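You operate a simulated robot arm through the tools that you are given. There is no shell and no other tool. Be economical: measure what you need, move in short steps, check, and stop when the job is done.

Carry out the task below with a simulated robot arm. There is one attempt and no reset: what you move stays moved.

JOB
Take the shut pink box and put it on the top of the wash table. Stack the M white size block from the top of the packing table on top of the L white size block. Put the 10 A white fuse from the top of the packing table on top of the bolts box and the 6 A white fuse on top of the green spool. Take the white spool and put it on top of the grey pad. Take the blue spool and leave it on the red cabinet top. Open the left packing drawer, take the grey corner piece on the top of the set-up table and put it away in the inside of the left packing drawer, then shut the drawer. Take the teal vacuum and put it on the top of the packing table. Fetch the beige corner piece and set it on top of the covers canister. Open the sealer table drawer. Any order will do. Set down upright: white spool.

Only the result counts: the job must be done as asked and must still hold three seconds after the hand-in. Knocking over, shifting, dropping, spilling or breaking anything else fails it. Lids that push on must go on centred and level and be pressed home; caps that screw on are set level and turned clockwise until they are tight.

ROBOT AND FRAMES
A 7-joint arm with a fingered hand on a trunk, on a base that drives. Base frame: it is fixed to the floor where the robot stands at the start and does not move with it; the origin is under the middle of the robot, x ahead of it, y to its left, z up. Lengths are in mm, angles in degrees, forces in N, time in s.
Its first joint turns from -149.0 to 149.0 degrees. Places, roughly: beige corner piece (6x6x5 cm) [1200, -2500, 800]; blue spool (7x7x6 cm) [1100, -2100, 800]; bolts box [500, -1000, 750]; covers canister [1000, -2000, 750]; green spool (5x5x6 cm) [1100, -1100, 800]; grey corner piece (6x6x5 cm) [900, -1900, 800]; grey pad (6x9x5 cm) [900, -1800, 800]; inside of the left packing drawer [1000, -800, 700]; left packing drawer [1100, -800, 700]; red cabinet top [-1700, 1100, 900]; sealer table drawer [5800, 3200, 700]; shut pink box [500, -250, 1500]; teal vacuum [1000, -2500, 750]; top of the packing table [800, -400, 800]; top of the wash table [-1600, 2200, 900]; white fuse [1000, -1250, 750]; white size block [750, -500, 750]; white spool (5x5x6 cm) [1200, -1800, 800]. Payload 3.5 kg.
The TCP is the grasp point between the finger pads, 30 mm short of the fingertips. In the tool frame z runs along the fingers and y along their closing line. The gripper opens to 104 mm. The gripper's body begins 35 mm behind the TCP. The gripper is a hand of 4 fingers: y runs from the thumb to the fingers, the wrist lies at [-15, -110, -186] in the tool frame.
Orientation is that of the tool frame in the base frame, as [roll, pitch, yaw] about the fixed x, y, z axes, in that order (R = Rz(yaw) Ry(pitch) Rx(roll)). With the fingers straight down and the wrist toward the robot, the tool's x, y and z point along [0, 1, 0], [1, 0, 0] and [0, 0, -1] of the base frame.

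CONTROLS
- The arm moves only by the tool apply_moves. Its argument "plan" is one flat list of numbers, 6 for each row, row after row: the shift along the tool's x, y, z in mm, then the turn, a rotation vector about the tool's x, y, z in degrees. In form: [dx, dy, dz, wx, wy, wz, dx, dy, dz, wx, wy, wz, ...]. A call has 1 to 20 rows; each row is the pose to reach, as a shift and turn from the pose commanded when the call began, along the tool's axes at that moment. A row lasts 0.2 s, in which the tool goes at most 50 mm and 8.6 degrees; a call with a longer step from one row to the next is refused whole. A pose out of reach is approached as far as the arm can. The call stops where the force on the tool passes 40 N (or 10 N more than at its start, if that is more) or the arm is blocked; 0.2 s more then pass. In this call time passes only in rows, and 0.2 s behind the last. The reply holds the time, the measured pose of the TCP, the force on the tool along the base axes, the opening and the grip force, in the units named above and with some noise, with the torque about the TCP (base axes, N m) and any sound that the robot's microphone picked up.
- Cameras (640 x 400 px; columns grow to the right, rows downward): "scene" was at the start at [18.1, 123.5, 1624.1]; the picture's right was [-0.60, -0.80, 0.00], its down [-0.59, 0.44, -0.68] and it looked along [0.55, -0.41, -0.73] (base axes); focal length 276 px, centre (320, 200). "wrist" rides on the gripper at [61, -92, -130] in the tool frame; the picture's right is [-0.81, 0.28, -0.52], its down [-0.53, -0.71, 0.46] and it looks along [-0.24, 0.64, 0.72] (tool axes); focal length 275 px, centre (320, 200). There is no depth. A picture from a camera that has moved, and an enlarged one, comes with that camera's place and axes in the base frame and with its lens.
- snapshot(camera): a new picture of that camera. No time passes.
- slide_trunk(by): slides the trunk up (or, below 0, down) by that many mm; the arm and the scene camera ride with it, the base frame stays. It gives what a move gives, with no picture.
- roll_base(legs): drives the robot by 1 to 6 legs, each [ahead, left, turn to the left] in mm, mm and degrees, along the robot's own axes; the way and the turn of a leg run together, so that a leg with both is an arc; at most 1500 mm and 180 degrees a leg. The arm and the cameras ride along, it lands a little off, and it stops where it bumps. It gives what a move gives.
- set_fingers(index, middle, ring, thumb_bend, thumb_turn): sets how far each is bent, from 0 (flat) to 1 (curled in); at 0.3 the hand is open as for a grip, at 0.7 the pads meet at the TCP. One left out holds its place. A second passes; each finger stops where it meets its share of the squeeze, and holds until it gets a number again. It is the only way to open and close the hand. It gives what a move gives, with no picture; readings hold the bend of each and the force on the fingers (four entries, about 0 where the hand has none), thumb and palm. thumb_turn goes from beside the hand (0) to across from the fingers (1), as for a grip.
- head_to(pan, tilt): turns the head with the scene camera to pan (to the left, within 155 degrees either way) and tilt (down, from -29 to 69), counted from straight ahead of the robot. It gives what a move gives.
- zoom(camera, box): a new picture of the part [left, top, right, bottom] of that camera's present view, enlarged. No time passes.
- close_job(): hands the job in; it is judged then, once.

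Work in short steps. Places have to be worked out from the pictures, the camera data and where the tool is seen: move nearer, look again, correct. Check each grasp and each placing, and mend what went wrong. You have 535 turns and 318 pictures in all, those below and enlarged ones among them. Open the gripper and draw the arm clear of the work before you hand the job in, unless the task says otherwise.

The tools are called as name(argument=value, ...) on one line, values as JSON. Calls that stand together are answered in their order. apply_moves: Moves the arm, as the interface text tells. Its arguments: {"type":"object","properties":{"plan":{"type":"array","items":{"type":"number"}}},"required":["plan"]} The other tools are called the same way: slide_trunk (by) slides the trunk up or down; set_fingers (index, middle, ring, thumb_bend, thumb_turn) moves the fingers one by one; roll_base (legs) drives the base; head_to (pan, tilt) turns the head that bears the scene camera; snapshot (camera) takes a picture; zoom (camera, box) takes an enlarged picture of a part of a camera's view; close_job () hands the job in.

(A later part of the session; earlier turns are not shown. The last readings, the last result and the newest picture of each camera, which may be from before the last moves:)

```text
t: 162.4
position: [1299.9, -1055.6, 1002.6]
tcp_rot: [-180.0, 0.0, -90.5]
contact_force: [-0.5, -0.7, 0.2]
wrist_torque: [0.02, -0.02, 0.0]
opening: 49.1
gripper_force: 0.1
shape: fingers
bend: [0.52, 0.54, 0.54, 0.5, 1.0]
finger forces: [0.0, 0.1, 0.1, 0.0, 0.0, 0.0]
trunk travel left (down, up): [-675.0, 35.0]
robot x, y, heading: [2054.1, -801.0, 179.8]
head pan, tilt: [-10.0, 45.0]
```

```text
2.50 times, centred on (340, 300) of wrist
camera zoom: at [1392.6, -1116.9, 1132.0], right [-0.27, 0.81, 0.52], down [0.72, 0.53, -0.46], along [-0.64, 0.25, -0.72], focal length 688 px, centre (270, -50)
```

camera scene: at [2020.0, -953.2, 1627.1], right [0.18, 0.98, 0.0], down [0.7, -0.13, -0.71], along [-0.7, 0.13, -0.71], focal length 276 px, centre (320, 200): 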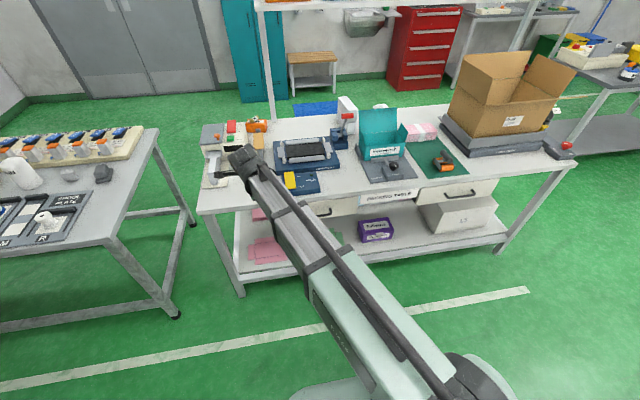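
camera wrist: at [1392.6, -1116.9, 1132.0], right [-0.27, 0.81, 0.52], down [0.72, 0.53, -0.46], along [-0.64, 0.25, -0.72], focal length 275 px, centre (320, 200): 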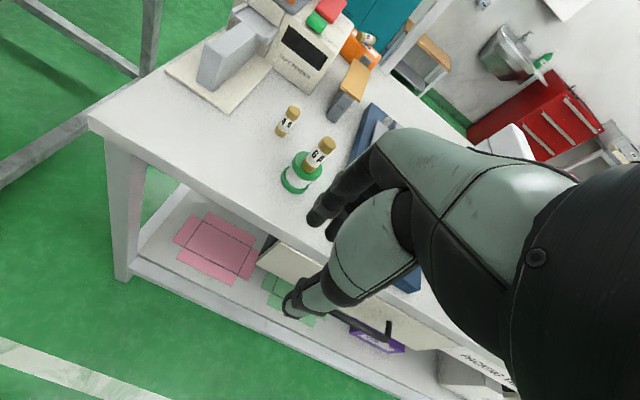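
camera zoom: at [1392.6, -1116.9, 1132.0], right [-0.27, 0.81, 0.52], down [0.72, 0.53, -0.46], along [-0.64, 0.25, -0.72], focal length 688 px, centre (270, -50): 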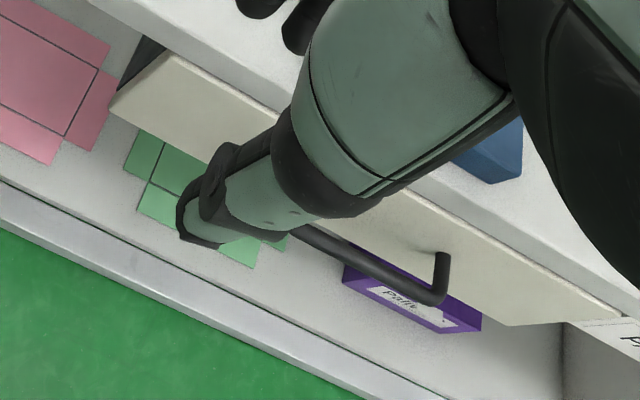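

Handle bar estimated near (1215, -815, 715), about 125 mm long. I bring the hand in front of it, lower the trunk 220 mm and tilt the fingers 60° toward the drawer.

apply_moves(plan=[-40, -8, 0, 0, 0, 0, -80, -16, 0, 0, 0, 0, -120, -24, 0, 0, 0, 0, -160, -32, 0, 0, 0, 0, -200, -40, 0, 0, 0, 0, -240, -50, 0, 0, 0, 0])

slide_trunk(by=-220)

apply_moves(plan=[0, 0, 0, -7.5, 0, 0, 0, 0, 0, -15, 0, 0, 0, 0, 0, -22.5, 0, 0, 0, 0, 0, -30, 0, 0, 0, 0, 0, -37.5, 0, 0, 0, 0, 0, -45, 0, 0, 0, 0, 0, -52.5, 0, 0, 0, 0, 0, -60, 0, 0])

snapshot(camera="wrist")

snapshot(camera="scene")

```text
t: 163.8
position: [1353.2, -814.2, 1002.0]
tcp_rot: [179.9, 0.0, -90.6]
contact_force: [-1.3, -0.4, 0.4]
wrist_torque: [0.03, 0.03, 0.01]
opening: 48.6
gripper_force: 0.1
shape: fingers
bend: [0.52, 0.54, 0.54, 0.5, 1.0]
finger forces: [0.1, 0.1, 0.1, 0.0, 0.0, 0.2]
trunk travel left (down, up): [-675.0, 35.0]
robot x, y, heading: [2055.7, -797.9, 179.7]
head pan, tilt: [-10.0, 45.0]
```

```text
t: 166.2
position: [1351.5, -814.8, 782.1]
tcp_rot: [179.9, 0.0, -90.5]
contact_force: [1.1, -1.6, -0.7]
wrist_torque: [-0.01, 0.04, 0.01]
opening: 48.6
gripper_force: 0.0
shape: fingers
bend: [0.52, 0.54, 0.54, 0.5, 1.0]
finger forces: [0.0, 0.0, 0.0, 0.0, 0.1, 0.0]
trunk travel left (down, up): [-455.0, 255.0]
robot x, y, heading: [2056.4, -796.6, 179.7]
head pan, tilt: [-10.0, 45.0]
```

```text
t: 168.0
position: [1352.1, -814.9, 782.7]
tcp_rot: [119.7, 0.0, -90.4]
contact_force: [-0.3, -0.6, 0.2]
wrist_torque: [0.05, -0.02, -0.04]
opening: 49.1
gripper_force: 0.2
shape: fingers
bend: [0.52, 0.54, 0.54, 0.5, 1.0]
finger forces: [0.1, 0.0, 0.1, 0.1, 0.1, 0.0]
trunk travel left (down, up): [-455.0, 255.0]
robot x, y, heading: [2053.0, -801.7, 179.6]
head pan, tilt: [-10.0, 45.0]
```

```text
224 pictures are left
camera wrist: at [1510.4, -876.7, 767.2], right [0.32, 0.81, 0.5], down [-0.04, 0.53, -0.84], along [-0.95, 0.25, 0.2], focal length 275 px, centre (320, 200)
```

wrist: 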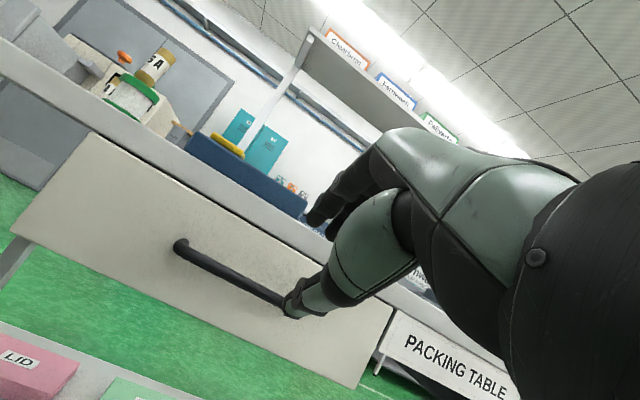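

```text
223 pictures are left
camera scene: at [2020.0, -953.3, 1407.1], right [0.18, 0.98, 0.0], down [0.7, -0.13, -0.71], along [-0.7, 0.13, -0.71], focal length 276 px, centre (320, 200)
```

scene: 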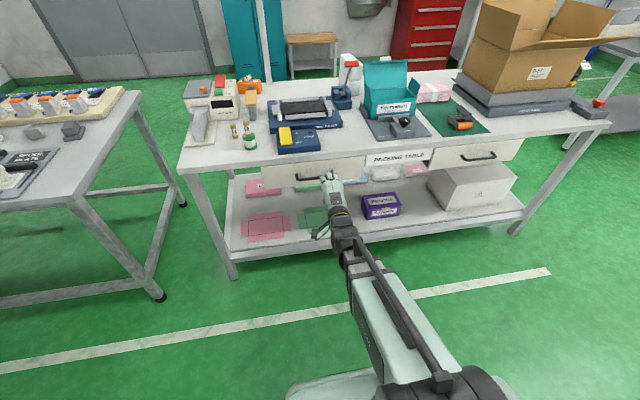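

Clear view: the bar lies at z≈716, x≈1220, y -895…-765. The hand is nearly in line; I advance along the fingers so the bar sits near the tips.

apply_moves(plan=[10, 8, 30, 0, 0, 0, 10, 8, 65, 0, 0, 0, 10, 8, 90, 0, 0, 0, 10, 8, 105, 0, 0, 0])

zoom(camera="scene", box=[260, 120, 400, 220])

snapshot(camera="wrist")

```text
t: 169.0
position: [1255.8, -823.0, 736.8]
tcp_rot: [119.9, 0.1, -90.6]
contact_force: [-0.6, -0.3, 0.4]
wrist_torque: [0.01, 0.02, 0.02]
opening: 49.2
gripper_force: 0.0
shape: fingers
bend: [0.52, 0.54, 0.54, 0.5, 1.0]
finger forces: [0.1, 0.0, 0.1, 0.0, 0.0, 0.0]
trunk travel left (down, up): [-455.0, 255.0]
robot x, y, heading: [2058.7, -799.0, 180.0]
head pan, tilt: [-10.0, 45.0]
```

```text
4.00 times, centred on (330, 170) of scene
camera zoom: at [2020.0, -953.3, 1407.1], right [0.18, 0.98, 0.0], down [0.7, -0.13, -0.71], along [-0.7, 0.13, -0.71], focal length 1104 px, centre (280, 320)
```

zoom: 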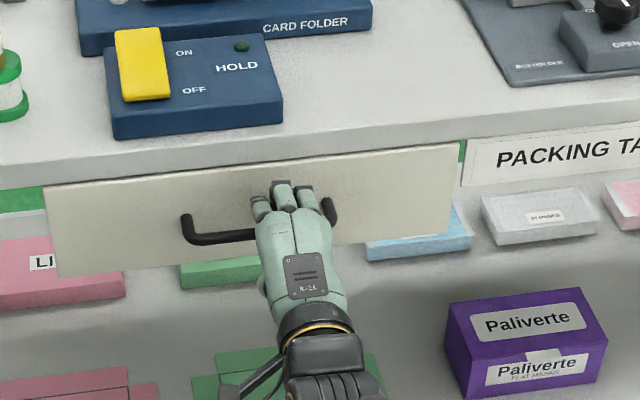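

```text
221 pictures are left
camera wrist: at [1415.4, -886.0, 721.2], right [0.32, 0.81, 0.5], down [-0.04, 0.53, -0.84], along [-0.95, 0.25, 0.2], focal length 275 px, centre (320, 200)
```

wrist: 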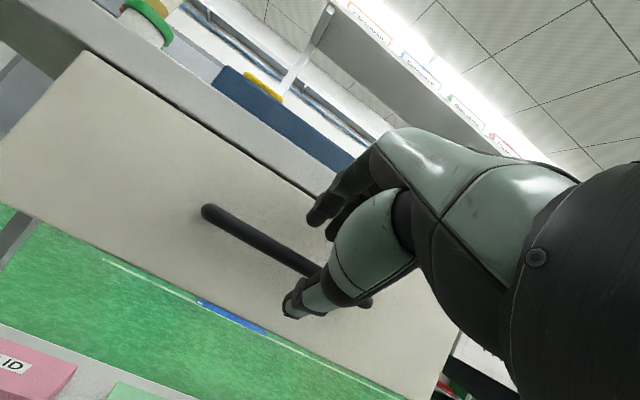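

The bar is between fingers and thumb in line. I advance 24 mm and close.

apply_moves(plan=[0, 0, 12, 0, 0, 0, 0, 0, 24, 0, 0, 0])

set_fingers(index=0.75, middle=0.75, ring=0.75, thumb_bend=0.75)

snapshot(camera="wrist")

```text
t: 169.6
position: [1235.6, -823.9, 724.7]
tcp_rot: [119.9, 0.1, -90.6]
contact_force: [-0.1, -0.2, -0.2]
wrist_torque: [0.02, 0.01, 0.01]
opening: 48.7
gripper_force: 0.1
shape: fingers
bend: [0.52, 0.54, 0.54, 0.5, 1.0]
finger forces: [0.0, 0.0, 0.0, 0.1, 0.0, 0.1]
trunk travel left (down, up): [-455.0, 255.0]
robot x, y, heading: [2053.3, -799.9, 179.7]
head pan, tilt: [-10.0, 45.0]
```

```text
t: 170.6
position: [1236.7, -823.8, 725.0]
tcp_rot: [119.8, 0.1, -90.6]
contact_force: [0.3, 2.3, 5.0]
wrist_torque: [0.24, -0.02, 0.06]
opening: 2.5
gripper_force: 13.3
shape: fingers
bend: [0.74, 0.74, 0.74, 0.67, 1.0]
finger forces: [3.9, 4.6, 7.1, 0.0, 10.5, 0.0]
trunk travel left (down, up): [-455.0, 255.0]
robot x, y, heading: [2054.6, -800.0, 179.5]
head pan, tilt: [-10.0, 45.0]
```

```text
220 pictures are left
camera wrist: at [1394.8, -885.5, 710.6], right [0.32, 0.81, 0.5], down [-0.04, 0.53, -0.84], along [-0.95, 0.25, 0.2], focal length 275 px, centre (320, 200)
```

wrist: 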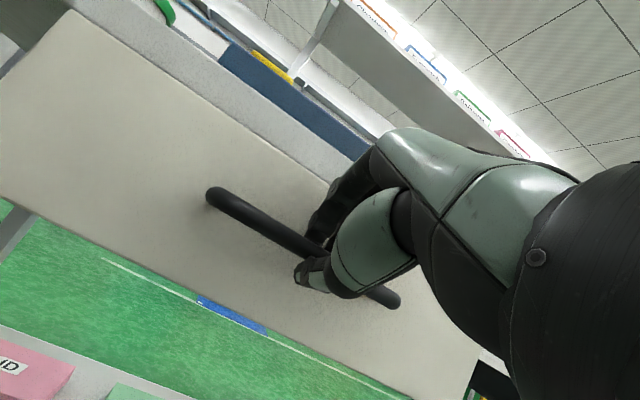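

Bar gripped. I pull along +x with the arm, 100 mm first.

apply_moves(plan=[0, -5, -8.7, 0, 0, 0, 0, -12, -21, 0, 0, 0, 0, -20, -34.6, 0, 0, 0, 0, -30, -52, 0, 0, 0, 0, -40, -69, 0, 0, 0, 0, -50, -86.6, 0, 0, 0])

zoom(camera="scene", box=[200, 80, 460, 260])

```text
t: 172.0
position: [1336.9, -823.0, 725.6]
tcp_rot: [120.0, 0.0, -90.6]
contact_force: [1.3, 2.9, 6.1]
wrist_torque: [0.27, 0.03, 0.02]
opening: 1.6
gripper_force: 11.9
shape: fingers
bend: [0.74, 0.74, 0.74, 0.68, 1.0]
finger forces: [3.3, 3.9, 6.4, 0.1, 9.6, 0.0]
trunk travel left (down, up): [-455.0, 255.0]
robot x, y, heading: [2055.0, -796.0, 179.8]
head pan, tilt: [-10.0, 45.0]
```

```text
2.22 times, centred on (330, 170) of scene
camera zoom: at [2020.6, -953.0, 1407.1], right [0.18, 0.98, 0.0], down [0.7, -0.13, -0.71], along [-0.7, 0.13, -0.71], focal length 613 px, centre (298, 267)
```

zoom: 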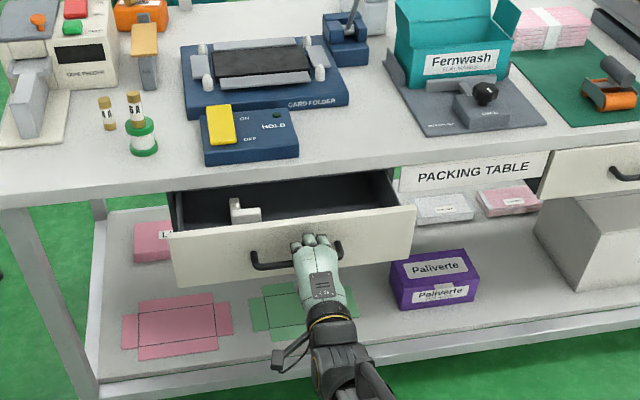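

The drawer opens (a white piece lies inside on the left). I pull 110 mm more.

apply_moves(plan=[0, -8, -14, 0, 0, 0, 0, -18, -31, 0, 0, 0, 0, -28, -48.5, 0, 0, 0, 0, -38, -66, 0, 0, 0, 0, -48, -83, 0, 0, 0, 0, -55, -95, 0, 0, 0])

snapshot(camera="scene")

```text
t: 173.4
position: [1446.2, -824.8, 725.8]
tcp_rot: [119.9, 0.0, -90.5]
contact_force: [1.5, 7.2, 0.7]
wrist_torque: [0.25, 0.0, 0.01]
opening: 1.0
gripper_force: 11.8
shape: fingers
bend: [0.74, 0.74, 0.74, 0.68, 1.0]
finger forces: [3.2, 3.4, 5.6, 0.0, 11.1, 0.0]
trunk travel left (down, up): [-455.0, 255.0]
robot x, y, heading: [2054.3, -797.6, 179.8]
head pan, tilt: [-10.0, 45.0]
```

```text
218 pictures are left
camera scene: at [2020.1, -952.7, 1407.1], right [0.18, 0.98, 0.0], down [0.7, -0.13, -0.71], along [-0.7, 0.13, -0.71], focal length 276 px, centre (320, 200)
```

scene: 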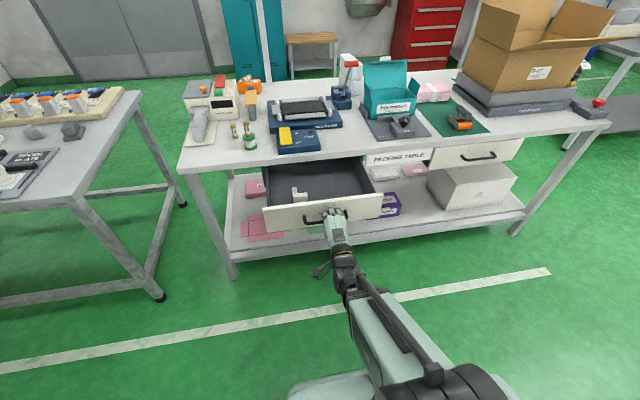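

Open 210 mm — enough. I release and back the base away.

set_fingers(index=0.45, middle=0.45, ring=0.45, thumb_bend=0.45)

roll_base(legs=[[-120, 0, 0]])

slide_trunk(by=220)

apply_moves(plan=[0, 0, 0, 7.5, 0, 0, 0, 0, 0, 15, 0, 0, 0, 0, 0, 22.5, 0, 0, 0, 0, 0, 30, 0, 0, 0, 0, 0, 37.5, 0, 0, 0, 0, 0, 45, 0, 0, 0, 0, 0, 52.5, 0, 0, 0, 0, 0, 60, 0, 0])

snapshot(camera="scene")

```text
t: 174.4
position: [1446.1, -824.7, 724.9]
tcp_rot: [120.0, 0.0, -90.5]
contact_force: [0.6, -0.2, -0.4]
wrist_torque: [0.01, 0.02, 0.0]
opening: 64.6
gripper_force: 0.1
shape: fingers
bend: [0.45, 0.45, 0.45, 0.45, 0.99]
finger forces: [0.0, 0.0, 0.1, 0.0, 0.0, 0.0]
trunk travel left (down, up): [-455.0, 255.0]
robot x, y, heading: [2058.7, -801.1, 179.5]
head pan, tilt: [-10.0, 45.0]
```

```text
t: 175.6
position: [1567.7, -826.0, 725.9]
tcp_rot: [119.9, 0.0, -90.6]
contact_force: [-0.1, -0.8, 0.7]
wrist_torque: [-0.02, 0.02, 0.02]
opening: 64.4
gripper_force: 0.1
shape: fingers
bend: [0.45, 0.45, 0.45, 0.45, 0.99]
finger forces: [0.1, 0.1, 0.1, 0.1, 0.1, 0.0]
trunk travel left (down, up): [-455.0, 255.0]
robot x, y, heading: [2176.8, -801.9, 179.5]
head pan, tilt: [-10.0, 45.0]
```

```text
t: 177.9
position: [1567.9, -826.1, 945.2]
tcp_rot: [119.8, 0.1, -90.6]
contact_force: [-0.1, 0.0, 1.1]
wrist_torque: [-0.01, -0.03, 0.04]
opening: 64.1
gripper_force: 0.0
shape: fingers
bend: [0.45, 0.45, 0.45, 0.45, 0.99]
finger forces: [0.1, 0.0, 0.1, 0.0, 0.0, 0.0]
trunk travel left (down, up): [-675.0, 35.0]
robot x, y, heading: [2175.4, -805.5, 179.6]
head pan, tilt: [-10.0, 45.0]
```

```text
t: 179.7
position: [1566.4, -807.5, 941.2]
tcp_rot: [178.6, 11.6, -90.0]
contact_force: [0.0, -0.9, 0.6]
wrist_torque: [0.04, 0.04, 0.0]
opening: 65.0
gripper_force: 0.0
shape: fingers
bend: [0.45, 0.45, 0.45, 0.45, 0.99]
finger forces: [0.0, 0.0, 0.1, 0.0, 0.0, 0.0]
out of reach, approached as far as the arm can: row 2, 3, 4, 5, 6, 7, 8
trunk travel left (down, up): [-675.0, 35.0]
robot x, y, heading: [2179.2, -800.4, 179.7]
head pan, tilt: [-10.0, 45.0]
```

```text
217 pictures are left
camera scene: at [2141.6, -954.4, 1627.0], right [0.18, 0.98, 0.0], down [0.7, -0.13, -0.71], along [-0.7, 0.13, -0.71], focal length 276 px, centre (320, 200)
```

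scene: 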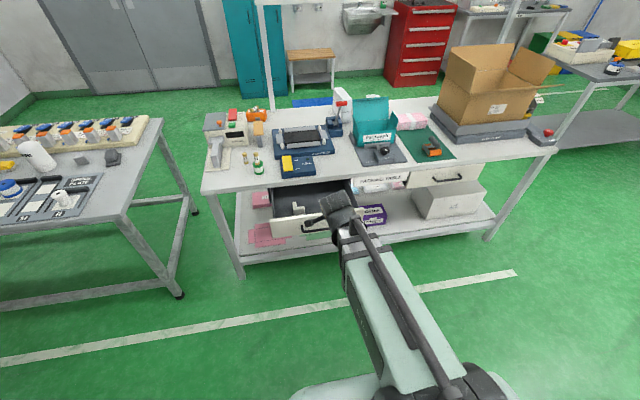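

The arm is near its inner limit; I extend a little forward and up to recover a straight-down pose.

apply_moves(plan=[0, 30, -15, 0, 0, 0, 0, 60, -30, 0, 0, 0, 0, 80, -50, 0, 0, 0])

head_to(pan=30, tilt=40)

snapshot(camera="scene")

```text
t: 180.5
position: [1486.9, -824.1, 990.7]
tcp_rot: [178.4, 11.4, -90.5]
contact_force: [0.8, 0.3, 0.2]
wrist_torque: [0.0, -0.02, 0.01]
opening: 64.8
gripper_force: 0.0
shape: fingers
bend: [0.45, 0.45, 0.45, 0.45, 0.99]
finger forces: [0.0, 0.0, 0.1, 0.0, 0.1, 0.0]
out of reach, approached as far as the arm can: row 3
trunk travel left (down, up): [-675.0, 35.0]
robot x, y, heading: [2177.7, -803.4, 179.8]
head pan, tilt: [-10.0, 45.0]
```

```text
t: 181.6
position: [1488.1, -824.8, 989.5]
tcp_rot: [178.5, 11.5, -90.4]
contact_force: [0.1, -0.3, 0.0]
wrist_torque: [0.02, 0.03, -0.01]
opening: 64.7
gripper_force: 0.0
shape: fingers
bend: [0.45, 0.45, 0.45, 0.45, 0.99]
finger forces: [0.0, 0.1, 0.1, 0.1, 0.1, 0.1]
trunk travel left (down, up): [-675.0, 35.0]
robot x, y, heading: [2177.7, -799.5, 179.7]
head pan, tilt: [30.0, 40.0]
```

```text
216 pictures are left
camera scene: at [2147.5, -1010.5, 1634.3], right [-0.49, 0.87, 0.0], down [0.56, 0.32, -0.77], along [-0.67, -0.38, -0.64], focal length 276 px, centre (320, 200)
```

scene: 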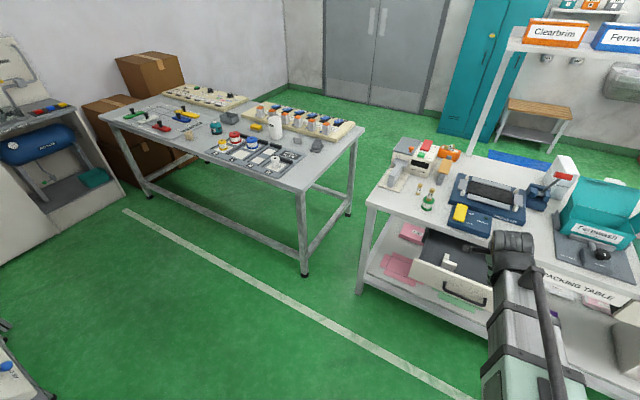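

The hand kept an 11° tilt; I try to straighten it.

apply_moves(plan=[0, 20, 0, 0, 6, 0, 0, 40, 0, 1.5, 11.5, 0])

```text
t: 182.2
position: [1447.2, -830.0, 988.5]
tcp_rot: [178.9, 11.5, -90.2]
contact_force: [0.8, 0.7, -0.8]
wrist_torque: [0.0, 0.0, -0.01]
opening: 65.1
gripper_force: 0.1
shape: fingers
bend: [0.45, 0.45, 0.45, 0.45, 0.99]
finger forces: [0.0, 0.1, 0.0, 0.1, 0.0, 0.1]
out of reach, approached as far as the arm can: row 1, 2
trunk travel left (down, up): [-675.0, 35.0]
robot x, y, heading: [2182.1, -799.4, 179.7]
head pan, tilt: [30.0, 40.0]
```

A wrist joint seems at its limit; I try extending outward and turning yaw, to unwind.

apply_moves(plan=[0, 30, 0, 0, 0, 7, 0, 60, 0, 0, 0, 14, 0, 80, 0, 0, 4, 21, 0, 80, 0, 1, 8, 28])

```text
t: 183.2
position: [1368.0, -829.1, 990.4]
tcp_rot: [176.3, 2.1, -118.1]
contact_force: [-0.1, -0.8, 0.0]
wrist_torque: [0.03, -0.01, 0.02]
opening: 64.9
gripper_force: 0.0
shape: fingers
bend: [0.45, 0.45, 0.45, 0.45, 0.99]
finger forces: [0.0, 0.1, 0.0, 0.0, 0.0, 0.0]
trunk travel left (down, up): [-675.0, 35.0]
robot x, y, heading: [2178.3, -798.4, 179.6]
head pan, tilt: [30.0, 40.0]
```

Reached. Now I turn back to yaw -90, straight down, at this longer reach.

apply_moves(plan=[0, 0, 0, 1, 0.5, -7, 0, 0, 0, 2, 1, -14, 0, 0, 0, 3, 1.5, -21, 0, 0, 0, 3.8, 2, -28])

```text
t: 184.2
position: [1367.8, -835.1, 988.9]
tcp_rot: [179.8, 11.6, -90.4]
contact_force: [0.1, -0.5, -0.7]
wrist_torque: [-0.04, 0.02, 0.0]
opening: 64.7
gripper_force: 0.0
shape: fingers
bend: [0.45, 0.45, 0.45, 0.45, 0.99]
finger forces: [0.1, 0.1, 0.0, 0.0, 0.0, 0.0]
out of reach, approached as far as the arm can: row 3, 4
trunk travel left (down, up): [-675.0, 35.0]
robot x, y, heading: [2175.9, -800.6, 179.7]
head pan, tilt: [30.0, 40.0]
```

I unwind differently: tilt the fingers forward again (which was fine before), straighten the yaw there, then tilt back down at this longer reach.

apply_moves(plan=[0, 0, 0, -7.5, 1.45, 0.7, 0, 0, 0, -15, 2.9, 1.5, 0, 0, 0, -22.5, 4.3, 2.2, 0, 0, 0, -30, 5.8, 3, 0, 0, 0, -37.5, 7.2, 3.7, 0, 0, 0, -45, 8.7, 4.5, 0, 0, 0, -52.5, 10.1, 5.2, 0, 0, 0, -60, 11.6, 6])

apply_moves(plan=[0, 0, 0, 7.5, 0, 0, 0, 0, 0, 15, 0, 0, 0, 0, 0, 22.5, 0, 0, 0, 0, 0, 30, 0, 0, 0, 0, 0, 37.5, 0, 0, 0, 0, 0, 45, 0, 0, 0, 0, 0, 52.5, 0, 0, 0, 0, 0, 60, 0, 0])

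```text
t: 186.0
position: [1368.4, -836.3, 988.9]
tcp_rot: [119.7, -1.1, -90.1]
contact_force: [-0.6, -1.1, 0.5]
wrist_torque: [0.07, -0.02, -0.02]
opening: 64.8
gripper_force: 0.0
shape: fingers
bend: [0.45, 0.45, 0.45, 0.45, 0.99]
finger forces: [0.1, 0.1, 0.0, 0.0, 0.0, 0.1]
out of reach, approached as far as the arm can: row 6, 7
trunk travel left (down, up): [-675.0, 35.0]
robot x, y, heading: [2180.5, -800.2, 179.7]
head pan, tilt: [30.0, 40.0]
```

```text
t: 187.8
position: [1369.7, -835.1, 989.2]
tcp_rot: [179.7, -0.8, -89.9]
contact_force: [-0.2, 1.3, 0.6]
wrist_torque: [-0.03, -0.01, -0.02]
opening: 64.6
gripper_force: 0.0
shape: fingers
bend: [0.45, 0.45, 0.45, 0.45, 0.99]
finger forces: [0.0, 0.1, 0.0, 0.0, 0.0, 0.0]
out of reach, approached as far as the arm can: row 3
trunk travel left (down, up): [-675.0, 35.0]
robot x, y, heading: [2179.1, -800.3, 179.6]
head pan, tilt: [30.0, 40.0]
```

Straight again. I drive to behind the set-up table (y≈-1850) and look at it.

roll_base(legs=[[150, 400, 0], [0, 650, 0]])

head_to(pan=10, tilt=40)

snapshot(camera="scene")

snapshot(camera="wrist")

```text
t: 193.7
position: [1216.3, -1900.2, 989.4]
tcp_rot: [179.7, -0.8, -89.6]
contact_force: [-0.7, 0.2, 0.3]
wrist_torque: [-0.02, -0.01, 0.0]
opening: 64.8
gripper_force: 0.0
shape: fingers
bend: [0.45, 0.45, 0.45, 0.45, 0.99]
finger forces: [0.1, 0.0, 0.1, 0.1, 0.0, 0.1]
trunk travel left (down, up): [-675.0, 35.0]
robot x, y, heading: [2027.2, -1857.7, -180.0]
head pan, tilt: [30.0, 40.0]
```

```text
t: 194.5
position: [1217.0, -1900.0, 988.9]
tcp_rot: [179.6, -0.8, -89.6]
contact_force: [-0.7, 0.1, 0.1]
wrist_torque: [-0.03, -0.02, 0.0]
opening: 64.8
gripper_force: 0.0
shape: fingers
bend: [0.45, 0.45, 0.45, 0.45, 0.99]
finger forces: [0.0, 0.0, 0.0, 0.0, 0.0, 0.0]
trunk travel left (down, up): [-675.0, 35.0]
robot x, y, heading: [2029.4, -1860.9, -180.0]
head pan, tilt: [10.0, 40.0]
```

```text
215 pictures are left
camera scene: at [1986.7, -2043.1, 1634.4], right [-0.18, 0.98, 0.0], down [0.63, 0.11, -0.77], along [-0.75, -0.13, -0.64], focal length 276 px, centre (320, 200)
```

scene: 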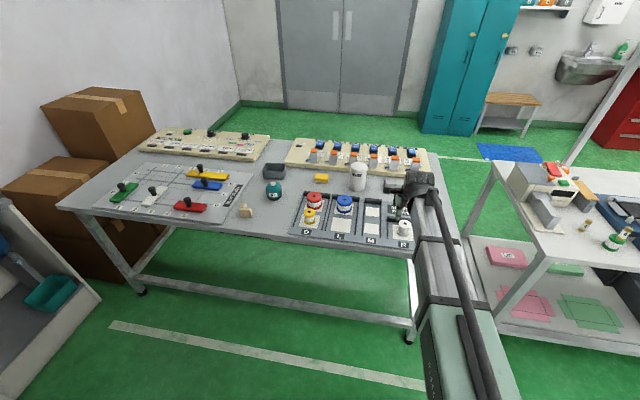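

```text
214 pictures are left
camera wrist: at [1311.0, -1958.1, 1119.0], right [-0.28, 0.82, 0.51], down [0.71, 0.53, -0.47], along [-0.65, 0.23, -0.72], focal length 275 px, centre (320, 200)
```

wrist: 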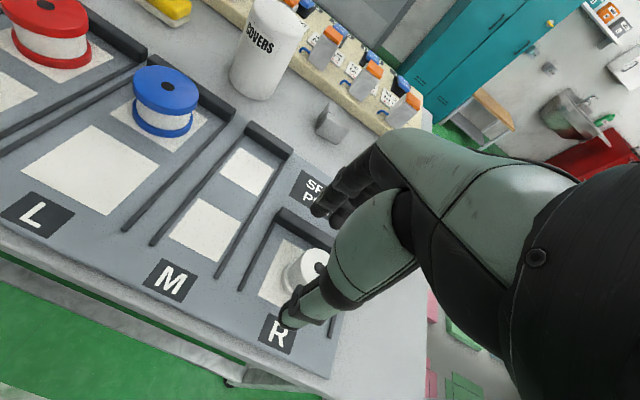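

I shift the hand toward +y to uncover the pad and white spool.

apply_moves(plan=[-40, -20, -5, 0, 0, 0, -80, -40, -10, 0, 0, 0, -120, -60, -15, 0, 0, 0, -160, -80, -15, 0, 0, 0, -200, -100, -15, 0, 0, 0])

zoom(camera="scene", box=[230, 120, 450, 260])

snapshot(camera="wrist")

```text
t: 195.7
position: [1315.7, -1698.3, 1000.7]
tcp_rot: [179.6, -0.8, -89.6]
contact_force: [-0.1, 0.0, 0.1]
wrist_torque: [0.02, 0.03, 0.0]
opening: 64.9
gripper_force: 0.0
shape: fingers
bend: [0.45, 0.45, 0.45, 0.45, 0.99]
finger forces: [0.1, 0.0, 0.0, 0.0, 0.0, 0.1]
trunk travel left (down, up): [-675.0, 35.0]
robot x, y, heading: [2029.0, -1856.0, -179.9]
head pan, tilt: [10.0, 40.0]
```

```text
2.86 times, centred on (340, 190) of scene
camera zoom: at [1987.0, -2042.7, 1634.4], right [-0.17, 0.98, 0.0], down [0.63, 0.11, -0.77], along [-0.75, -0.13, -0.64], focal length 788 px, centre (263, 229)
```

zoom: 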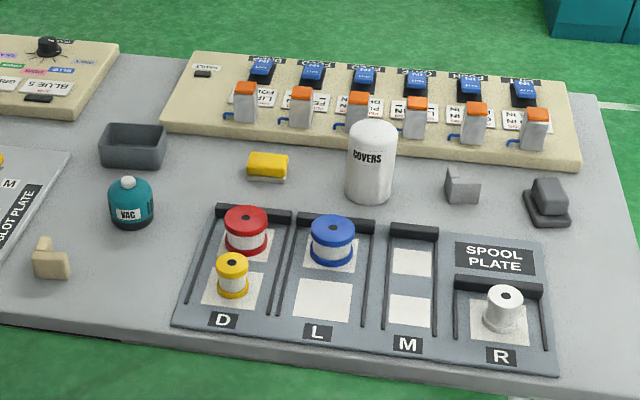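

```text
212 pictures are left
camera wrist: at [1409.7, -1757.0, 1130.3], right [-0.28, 0.82, 0.51], down [0.71, 0.53, -0.47], along [-0.65, 0.23, -0.72], focal length 275 px, centre (320, 200)
```

wrist: 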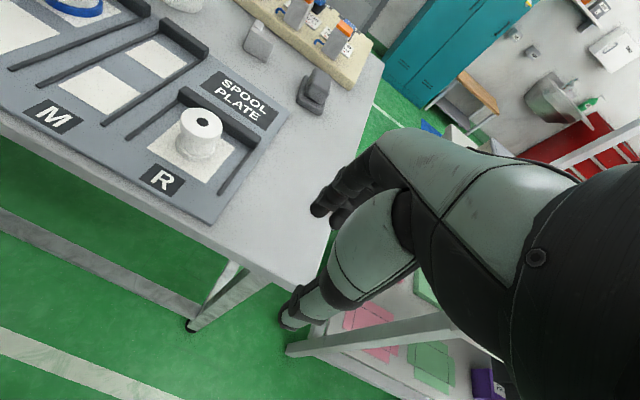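

All items located: white spool ≈(1164, -1846) top 860; grey pad ≈(890, -1756) top ≈845; table ≈797. I drive closer and hover over the white spool.

roll_base(legs=[[250, -56, 0]])

apply_moves(plan=[41, -22, 0, 0, 0, 0, 82, -44, 0, 0, 0, 0, 123, -66, 0, 0, 0, 0, 164, -88, 0, 0, 0, 0, 204, -105, 20, 0.4, 0.8, 0, 204, -105, 50, 0.4, 0.8, 0])

set_fingers(index=0.37, middle=0.37, ring=0.37, thumb_bend=0.37)

snapshot(camera="wrist")

```text
t: 197.6
position: [1065.5, -1643.1, 999.5]
tcp_rot: [179.7, -0.8, -89.6]
contact_force: [0.4, 0.6, -0.9]
wrist_torque: [0.03, -0.02, -0.01]
opening: 64.9
gripper_force: 0.0
shape: fingers
bend: [0.45, 0.45, 0.45, 0.45, 0.99]
finger forces: [0.1, 0.1, 0.0, 0.0, 0.0, 0.0]
trunk travel left (down, up): [-675.0, 35.0]
robot x, y, heading: [1778.9, -1804.8, -180.3]
head pan, tilt: [10.0, 40.0]
```

```text
t: 198.9
position: [1172.2, -1846.7, 952.0]
tcp_rot: [-180.0, -1.6, -89.6]
contact_force: [-0.8, -0.4, -0.5]
wrist_torque: [-0.01, 0.04, -0.01]
opening: 64.7
gripper_force: 0.1
shape: fingers
bend: [0.45, 0.45, 0.45, 0.45, 0.99]
finger forces: [0.0, 0.0, 0.0, 0.0, 0.0, 0.0]
trunk travel left (down, up): [-675.0, 35.0]
robot x, y, heading: [1779.9, -1807.5, -180.1]
head pan, tilt: [10.0, 40.0]
```

```text
t: 199.9
position: [1173.1, -1846.5, 952.7]
tcp_rot: [-179.9, -1.6, -89.6]
contact_force: [0.4, 0.0, 0.0]
wrist_torque: [0.0, -0.01, 0.02]
opening: 85.1
gripper_force: 0.0
shape: fingers
bend: [0.37, 0.37, 0.37, 0.37, 0.98]
finger forces: [0.1, 0.0, 0.0, 0.0, 0.0, 0.0]
trunk travel left (down, up): [-675.0, 35.0]
robot x, y, heading: [1774.7, -1801.4, -179.8]
head pan, tilt: [10.0, 40.0]
```

```text
211 pictures are left
camera wrist: at [1265.3, -1903.8, 1084.0], right [-0.28, 0.82, 0.49], down [0.71, 0.53, -0.47], along [-0.65, 0.22, -0.73], focal length 275 px, centre (320, 200)
```

wrist: 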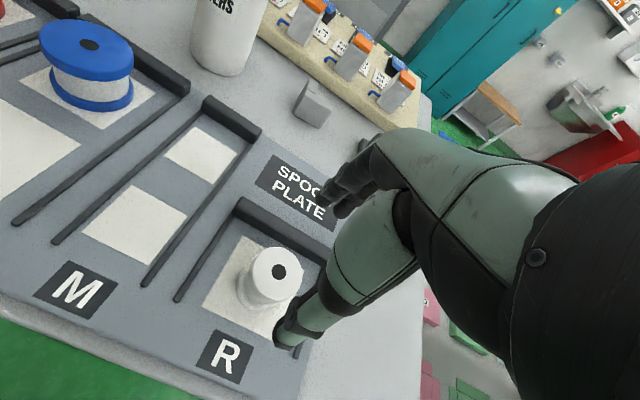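

Spool centre ≈(1164, -1846). I narrow the opening to 72 mm (a raised bar lies behind), correct the small tilt and lower.

set_fingers(index=0.42, middle=0.42, ring=0.42, thumb_bend=0.42)

apply_moves(plan=[-1, 9, 20, 0, -1.6, 0, -1, 9, 45, 0, -1.6, 0])

snapshot(camera="wrist")

```text
t: 200.9
position: [1172.7, -1847.3, 952.1]
tcp_rot: [180.0, -1.6, -89.6]
contact_force: [-0.1, -0.1, 0.9]
wrist_torque: [-0.02, 0.01, 0.02]
opening: 73.1
gripper_force: 0.0
shape: fingers
bend: [0.42, 0.42, 0.42, 0.42, 0.99]
finger forces: [0.0, 0.1, 0.0, 0.0, 0.0, 0.0]
trunk travel left (down, up): [-675.0, 35.0]
robot x, y, heading: [1779.6, -1806.1, -180.0]
head pan, tilt: [10.0, 40.0]
```

```text
t: 201.6
position: [1164.1, -1847.6, 906.7]
tcp_rot: [179.9, 0.0, -89.6]
contact_force: [-1.1, -0.5, 0.1]
wrist_torque: [-0.02, 0.01, -0.03]
opening: 73.6
gripper_force: 0.0
shape: fingers
bend: [0.42, 0.42, 0.42, 0.42, 0.99]
finger forces: [0.1, 0.0, 0.0, 0.1, 0.1, 0.0]
trunk travel left (down, up): [-675.0, 35.0]
robot x, y, heading: [1774.4, -1806.3, -180.0]
head pan, tilt: [10.0, 40.0]
```

```text
210 pictures are left
camera wrist: at [1256.9, -1907.7, 1036.8], right [-0.28, 0.81, 0.52], down [0.71, 0.54, -0.46], along [-0.65, 0.24, -0.72], focal length 275 px, centre (320, 200)
```

wrist: 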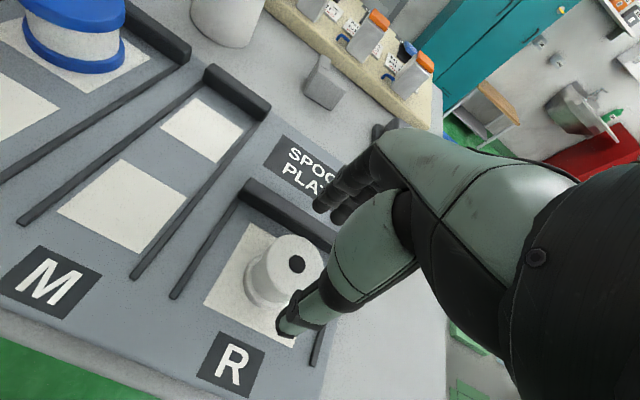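

Aligned. I lower to z≈846 and close.

apply_moves(plan=[0, 1, 25, 0, 0, 0, 0, 1, 45, 0, 0, 0, 0, 1, 55, 0, 0, 0, 0, 1, 61, 0, 0, 0])

set_fingers(index=0.65, middle=0.65, ring=0.65, thumb_bend=0.65)

snapshot(camera="wrist")

```text
t: 202.6
position: [1163.2, -1848.3, 846.5]
tcp_rot: [179.9, 0.0, -89.7]
contact_force: [3.2, 0.1, 8.1]
wrist_torque: [0.07, 0.37, -0.08]
opening: 73.2
gripper_force: 4.1
shape: fingers
bend: [0.42, 0.43, 0.42, 0.42, 0.99]
finger forces: [0.0, 8.0, 0.0, 0.0, 0.0, 0.1]
trunk travel left (down, up): [-675.0, 35.0]
robot x, y, heading: [1778.8, -1801.7, -179.6]
head pan, tilt: [10.0, 40.0]
```

```text
t: 203.6
position: [1162.3, -1848.2, 846.1]
tcp_rot: [-180.0, 0.0, -89.6]
contact_force: [-1.3, 0.8, 0.9]
wrist_torque: [0.03, 0.08, 0.05]
opening: 39.9
gripper_force: 10.6
shape: fingers
bend: [0.56, 0.59, 0.65, 0.56, 1.0]
finger forces: [5.9, 5.3, 0.1, 0.0, 11.0, 0.1]
trunk travel left (down, up): [-675.0, 35.0]
robot x, y, heading: [1776.2, -1802.8, -179.9]
head pan, tilt: [10.0, 40.0]
```

```text
209 pictures are left
camera wrist: at [1255.5, -1907.7, 975.9], right [-0.28, 0.81, 0.52], down [0.71, 0.54, -0.46], along [-0.65, 0.24, -0.72], focal length 275 px, centre (320, 200)
```

wrist: 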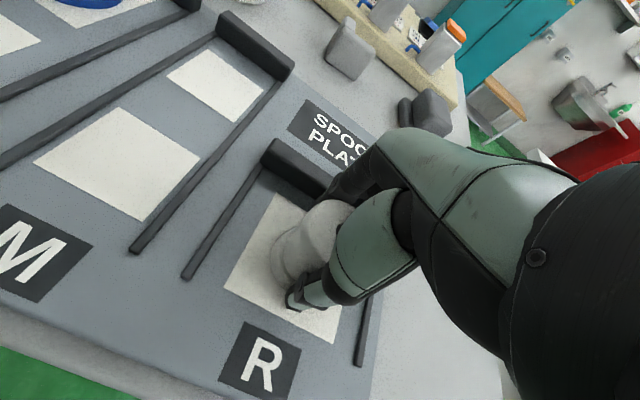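

Held at 40 mm with ~11 N. I lift slowly.

apply_moves(plan=[0, 0, -4, 0, 0, 0, 0, 0, -12, 0, 0, 0, 0, 0, -25, 0, 0, 0, 0, 0, -45, 0, 0, 0, 0, 0, -70, 0, 0, 0, 0, 0, -100, 0, 0, 0])

snapshot(camera="wrist")

```text
t: 204.9
position: [1162.8, -1847.7, 947.5]
tcp_rot: [180.0, 0.0, -89.6]
contact_force: [0.6, -1.1, -1.0]
wrist_torque: [0.04, -0.03, 0.01]
opening: 39.5
gripper_force: 10.5
shape: fingers
bend: [0.56, 0.59, 0.65, 0.56, 1.0]
finger forces: [5.3, 4.8, 0.1, 0.0, 11.0, 0.0]
trunk travel left (down, up): [-675.0, 35.0]
robot x, y, heading: [1778.7, -1801.3, -179.9]
head pan, tilt: [10.0, 40.0]
```

```text
208 pictures are left
camera wrist: at [1256.1, -1907.1, 1076.6], right [-0.28, 0.81, 0.52], down [0.71, 0.54, -0.46], along [-0.65, 0.24, -0.72], focal length 275 px, centre (320, 200)
```

wrist: 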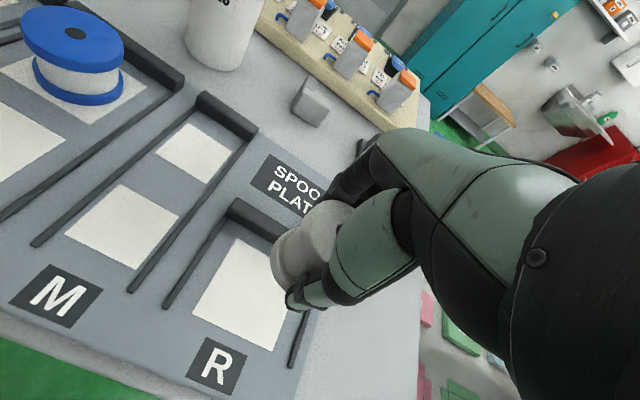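

The spool is held upright. I carry it over the grey pad at ≈(890, -1756).

apply_moves(plan=[-13, 39, 0, 0, 0, 0, -26, 78, 0, 0, 0, 0, -39, 117, 0, 0, 0, 0, -53, 156, 0, 0, 0, 0, -66, 195, 0, 0, 0, 0, -79, 234, 0, 0, 0, 0, -92, 265, 0, 0, 0, 0])

snapshot(camera="wrist")

head_to(pan=-5, tilt=45)

snapshot(camera="scene")

```text
t: 206.6
position: [896.4, -1758.7, 944.2]
tcp_rot: [-179.8, -0.1, -89.6]
contact_force: [0.4, -0.6, 0.2]
wrist_torque: [0.02, -0.03, -0.01]
opening: 39.7
gripper_force: 10.3
shape: fingers
bend: [0.56, 0.59, 0.65, 0.56, 1.0]
finger forces: [5.3, 4.7, 0.0, 0.1, 10.9, 0.0]
trunk travel left (down, up): [-675.0, 35.0]
robot x, y, heading: [1775.8, -1804.4, -179.9]
head pan, tilt: [10.0, 40.0]
```

```text
207 pictures are left
camera wrist: at [989.0, -1817.5, 1075.2], right [-0.28, 0.81, 0.52], down [0.71, 0.54, -0.46], along [-0.65, 0.24, -0.73], focal length 275 px, centre (320, 200)
```

wrist: 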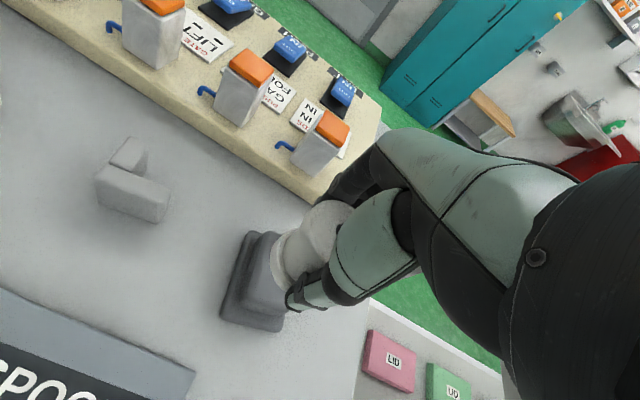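

```text
t: 207.3
position: [896.7, -1757.0, 945.2]
tcp_rot: [180.0, 0.0, -89.6]
contact_force: [0.3, 0.3, -1.5]
wrist_torque: [0.0, 0.01, 0.03]
opening: 39.9
gripper_force: 10.4
shape: fingers
bend: [0.56, 0.59, 0.65, 0.56, 1.0]
finger forces: [5.3, 4.6, 0.0, 0.0, 10.7, 0.0]
trunk travel left (down, up): [-675.0, 35.0]
robot x, y, heading: [1776.2, -1801.8, -180.1]
head pan, tilt: [-5.0, 45.0]
```

```text
206 pictures are left
camera scene: at [1740.4, -1965.4, 1627.1], right [0.09, 1.0, 0.0], down [0.7, -0.06, -0.71], along [-0.7, 0.06, -0.71], focal length 276 px, centre (320, 200)
```

scene: 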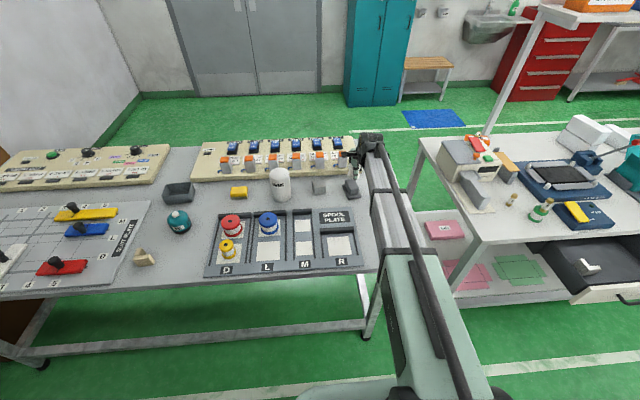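

Pad centre from this view ≈(883, -1755). I adjust and lower to just above it, then check.

apply_moves(plan=[-1, 12, 15, 0, 0, 0, -1, 12, 35, 0, 0, 0, -1, 12, 45, 0, 0, 0])

zoom(camera="wrist", box=[180, 170, 420, 370])

zoom(camera="scene", box=[310, 130, 410, 210])

```text
t: 208.1
position: [884.6, -1755.5, 899.9]
tcp_rot: [180.0, 0.0, -89.7]
contact_force: [-0.7, 0.7, -0.7]
wrist_torque: [0.03, 0.02, 0.02]
opening: 39.9
gripper_force: 10.6
shape: fingers
bend: [0.56, 0.59, 0.65, 0.56, 1.0]
finger forces: [5.3, 4.7, 0.0, 0.0, 10.7, 0.1]
trunk travel left (down, up): [-675.0, 35.0]
robot x, y, heading: [1776.9, -1804.7, -180.1]
head pan, tilt: [-5.0, 45.0]
```

```text
2.00 times, centred on (300, 270) of wrist
camera zoom: at [978.1, -1816.1, 1030.4], right [-0.28, 0.81, 0.52], down [0.71, 0.54, -0.45], along [-0.65, 0.24, -0.73], focal length 551 px, centre (360, 60)
```

zoom: 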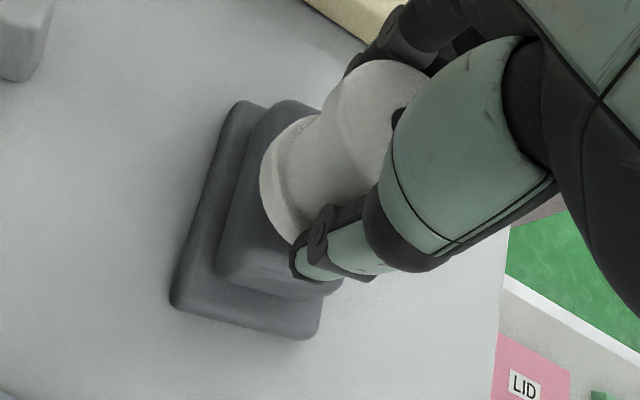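

```text
5.00 times, centred on (360, 170) of scene
camera zoom: at [1740.3, -1965.3, 1627.1], right [0.09, 1.0, 0.0], down [0.7, -0.06, -0.71], along [-0.7, 0.06, -0.71], focal length 1379 px, centre (120, 350)
```

zoom: 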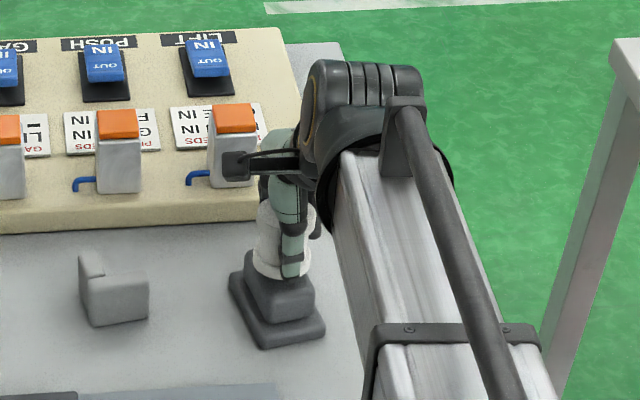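

Spool vs pad offset is only a few mm; I correct 5 mm and lower until contact.

apply_moves(plan=[2, 5, 4, 0, 0, 0, 2, 5, 7, 0, 0, 0, 2, 5, 9, 0, 0, 0, 2, 5, 11, 0, 0, 0, 2, 5, 13, 0, 0, 0])

zoom(camera="wrist", box=[180, 170, 420, 370])

```text
t: 209.3
position: [880.7, -1757.9, 888.3]
tcp_rot: [-180.0, -0.1, -89.6]
contact_force: [1.5, -0.1, 1.3]
wrist_torque: [0.01, 0.03, 0.0]
opening: 39.6
gripper_force: 10.7
shape: fingers
bend: [0.56, 0.59, 0.65, 0.56, 1.0]
finger forces: [5.7, 5.0, 0.1, 0.0, 11.2, 0.0]
trunk travel left (down, up): [-675.0, 35.0]
robot x, y, heading: [1779.1, -1805.9, -180.1]
head pan, tilt: [-5.0, 45.0]
```

```text
2.00 times, centred on (300, 270) of wrist
camera zoom: at [973.2, -1818.7, 1018.3], right [-0.28, 0.81, 0.52], down [0.71, 0.54, -0.46], along [-0.65, 0.24, -0.72], focal length 551 px, centre (360, 60)
```

zoom: 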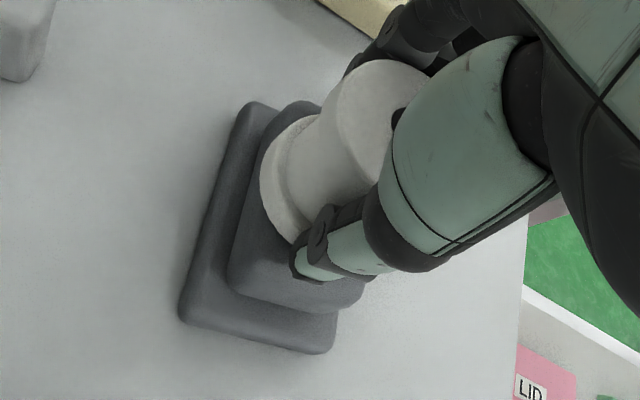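

Very light contact; the spool sits ~5 mm too far forward on the raised block. I raise 2 mm, shift back 5 mm and lower again.

apply_moves(plan=[0, 0, -3, 0, 0, 0, 0, -5, -3, 0, 0, 0, 0, -5, 0, 0, 0, 0, 0, -5, 1.5, 0, 0, 0, 0, -5, 2.5, 0, 0, 0])

zoom(camera="wrist", box=[180, 170, 420, 370])

zoom(camera="scene", box=[310, 130, 410, 210])

```text
t: 210.5
position: [886.5, -1759.0, 887.5]
tcp_rot: [179.8, 0.0, -89.6]
contact_force: [0.3, -0.7, 9.1]
wrist_torque: [0.03, 0.18, 0.01]
opening: 40.0
gripper_force: 12.7
shape: fingers
bend: [0.56, 0.59, 0.65, 0.56, 1.0]
finger forces: [6.7, 6.3, 0.0, 0.0, 12.8, 0.0]
trunk travel left (down, up): [-675.0, 35.0]
robot x, y, heading: [1775.9, -1803.6, -180.0]
head pan, tilt: [-5.0, 45.0]
```

```text
2.00 times, centred on (300, 270) of wrist
camera zoom: at [978.7, -1818.5, 1016.8], right [-0.28, 0.81, 0.52], down [0.71, 0.54, -0.46], along [-0.65, 0.24, -0.72], focal length 551 px, centre (360, 60)
```

zoom: 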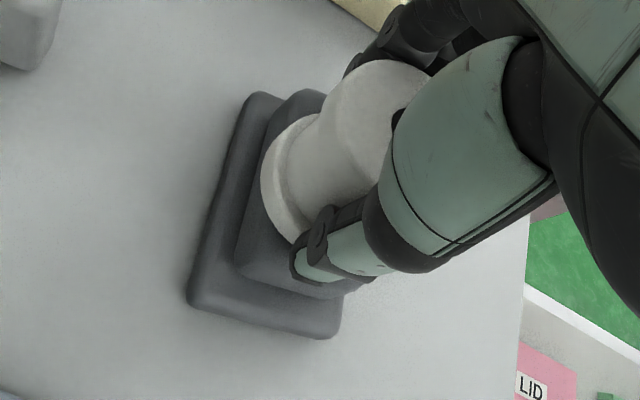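

```text
5.00 times, centred on (360, 170) of scene
camera zoom: at [1741.7, -1965.4, 1627.3], right [0.09, 1.0, 0.0], down [0.7, -0.06, -0.71], along [-0.7, 0.06, -0.71], focal length 1379 px, centre (120, 350)
```

zoom: 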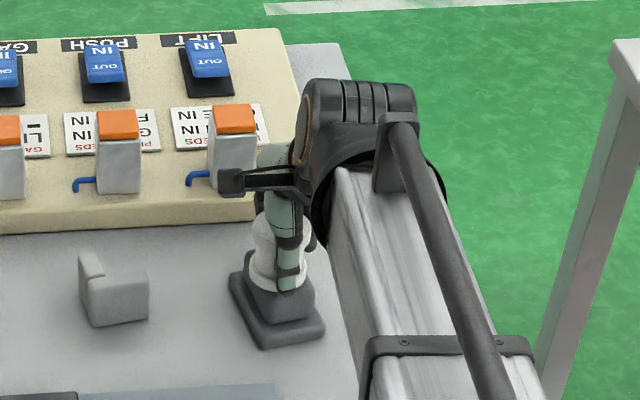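

Seated centrally. I release gradually.

set_fingers(index=0.53, middle=0.56, ring=0.56, thumb_bend=0.53)

set_fingers(index=0.45, middle=0.45, ring=0.45, thumb_bend=0.44)

apply_moves(plan=[0, 0, -8, 0, 0, 0, 0, 0, -20, 0, 0, 0, 0, 0, -45, 0, 0, 0, 0, 0, -85, 0, 0, 0, 0, 0, -115, 0, 0, 0])

snapshot(camera="wrist")

```text
t: 211.5
position: [885.4, -1758.6, 884.2]
tcp_rot: [-180.0, 0.0, -89.6]
contact_force: [0.5, -0.2, -0.3]
wrist_torque: [0.04, 0.04, -0.02]
opening: 45.1
gripper_force: 0.1
shape: fingers
bend: [0.53, 0.56, 0.56, 0.52, 1.0]
finger forces: [0.0, 0.4, 0.1, 0.1, 0.8, 0.0]
trunk travel left (down, up): [-675.0, 35.0]
robot x, y, heading: [1780.7, -1803.0, -180.0]
head pan, tilt: [-5.0, 45.0]
```

```text
t: 212.5
position: [884.8, -1757.8, 886.3]
tcp_rot: [180.0, 0.0, -89.6]
contact_force: [0.6, -0.1, -0.4]
wrist_torque: [-0.02, -0.02, -0.04]
opening: 65.8
gripper_force: 0.1
shape: fingers
bend: [0.45, 0.45, 0.45, 0.44, 0.99]
finger forces: [0.1, 0.0, 0.1, 0.1, 0.1, 0.0]
trunk travel left (down, up): [-675.0, 35.0]
robot x, y, heading: [1777.4, -1802.3, -179.8]
head pan, tilt: [-5.0, 45.0]
```

```text
t: 213.7
position: [886.1, -1758.4, 1001.2]
tcp_rot: [180.0, 0.1, -89.6]
contact_force: [-0.7, 0.1, 0.7]
wrist_torque: [-0.01, -0.03, 0.0]
opening: 65.4
gripper_force: 0.1
shape: fingers
bend: [0.45, 0.45, 0.45, 0.44, 0.99]
finger forces: [0.0, 0.0, 0.0, 0.0, 0.0, 0.1]
trunk travel left (down, up): [-675.0, 35.0]
robot x, y, heading: [1776.7, -1803.4, -180.2]
head pan, tilt: [-5.0, 45.0]
```

```text
200 pictures are left
camera wrist: at [978.6, -1818.4, 1130.4], right [-0.28, 0.81, 0.52], down [0.71, 0.54, -0.46], along [-0.65, 0.24, -0.72], focal length 275 px, centre (320, 200)
```

wrist: 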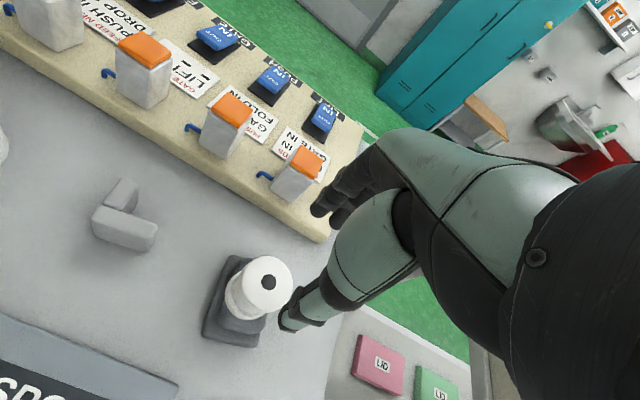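

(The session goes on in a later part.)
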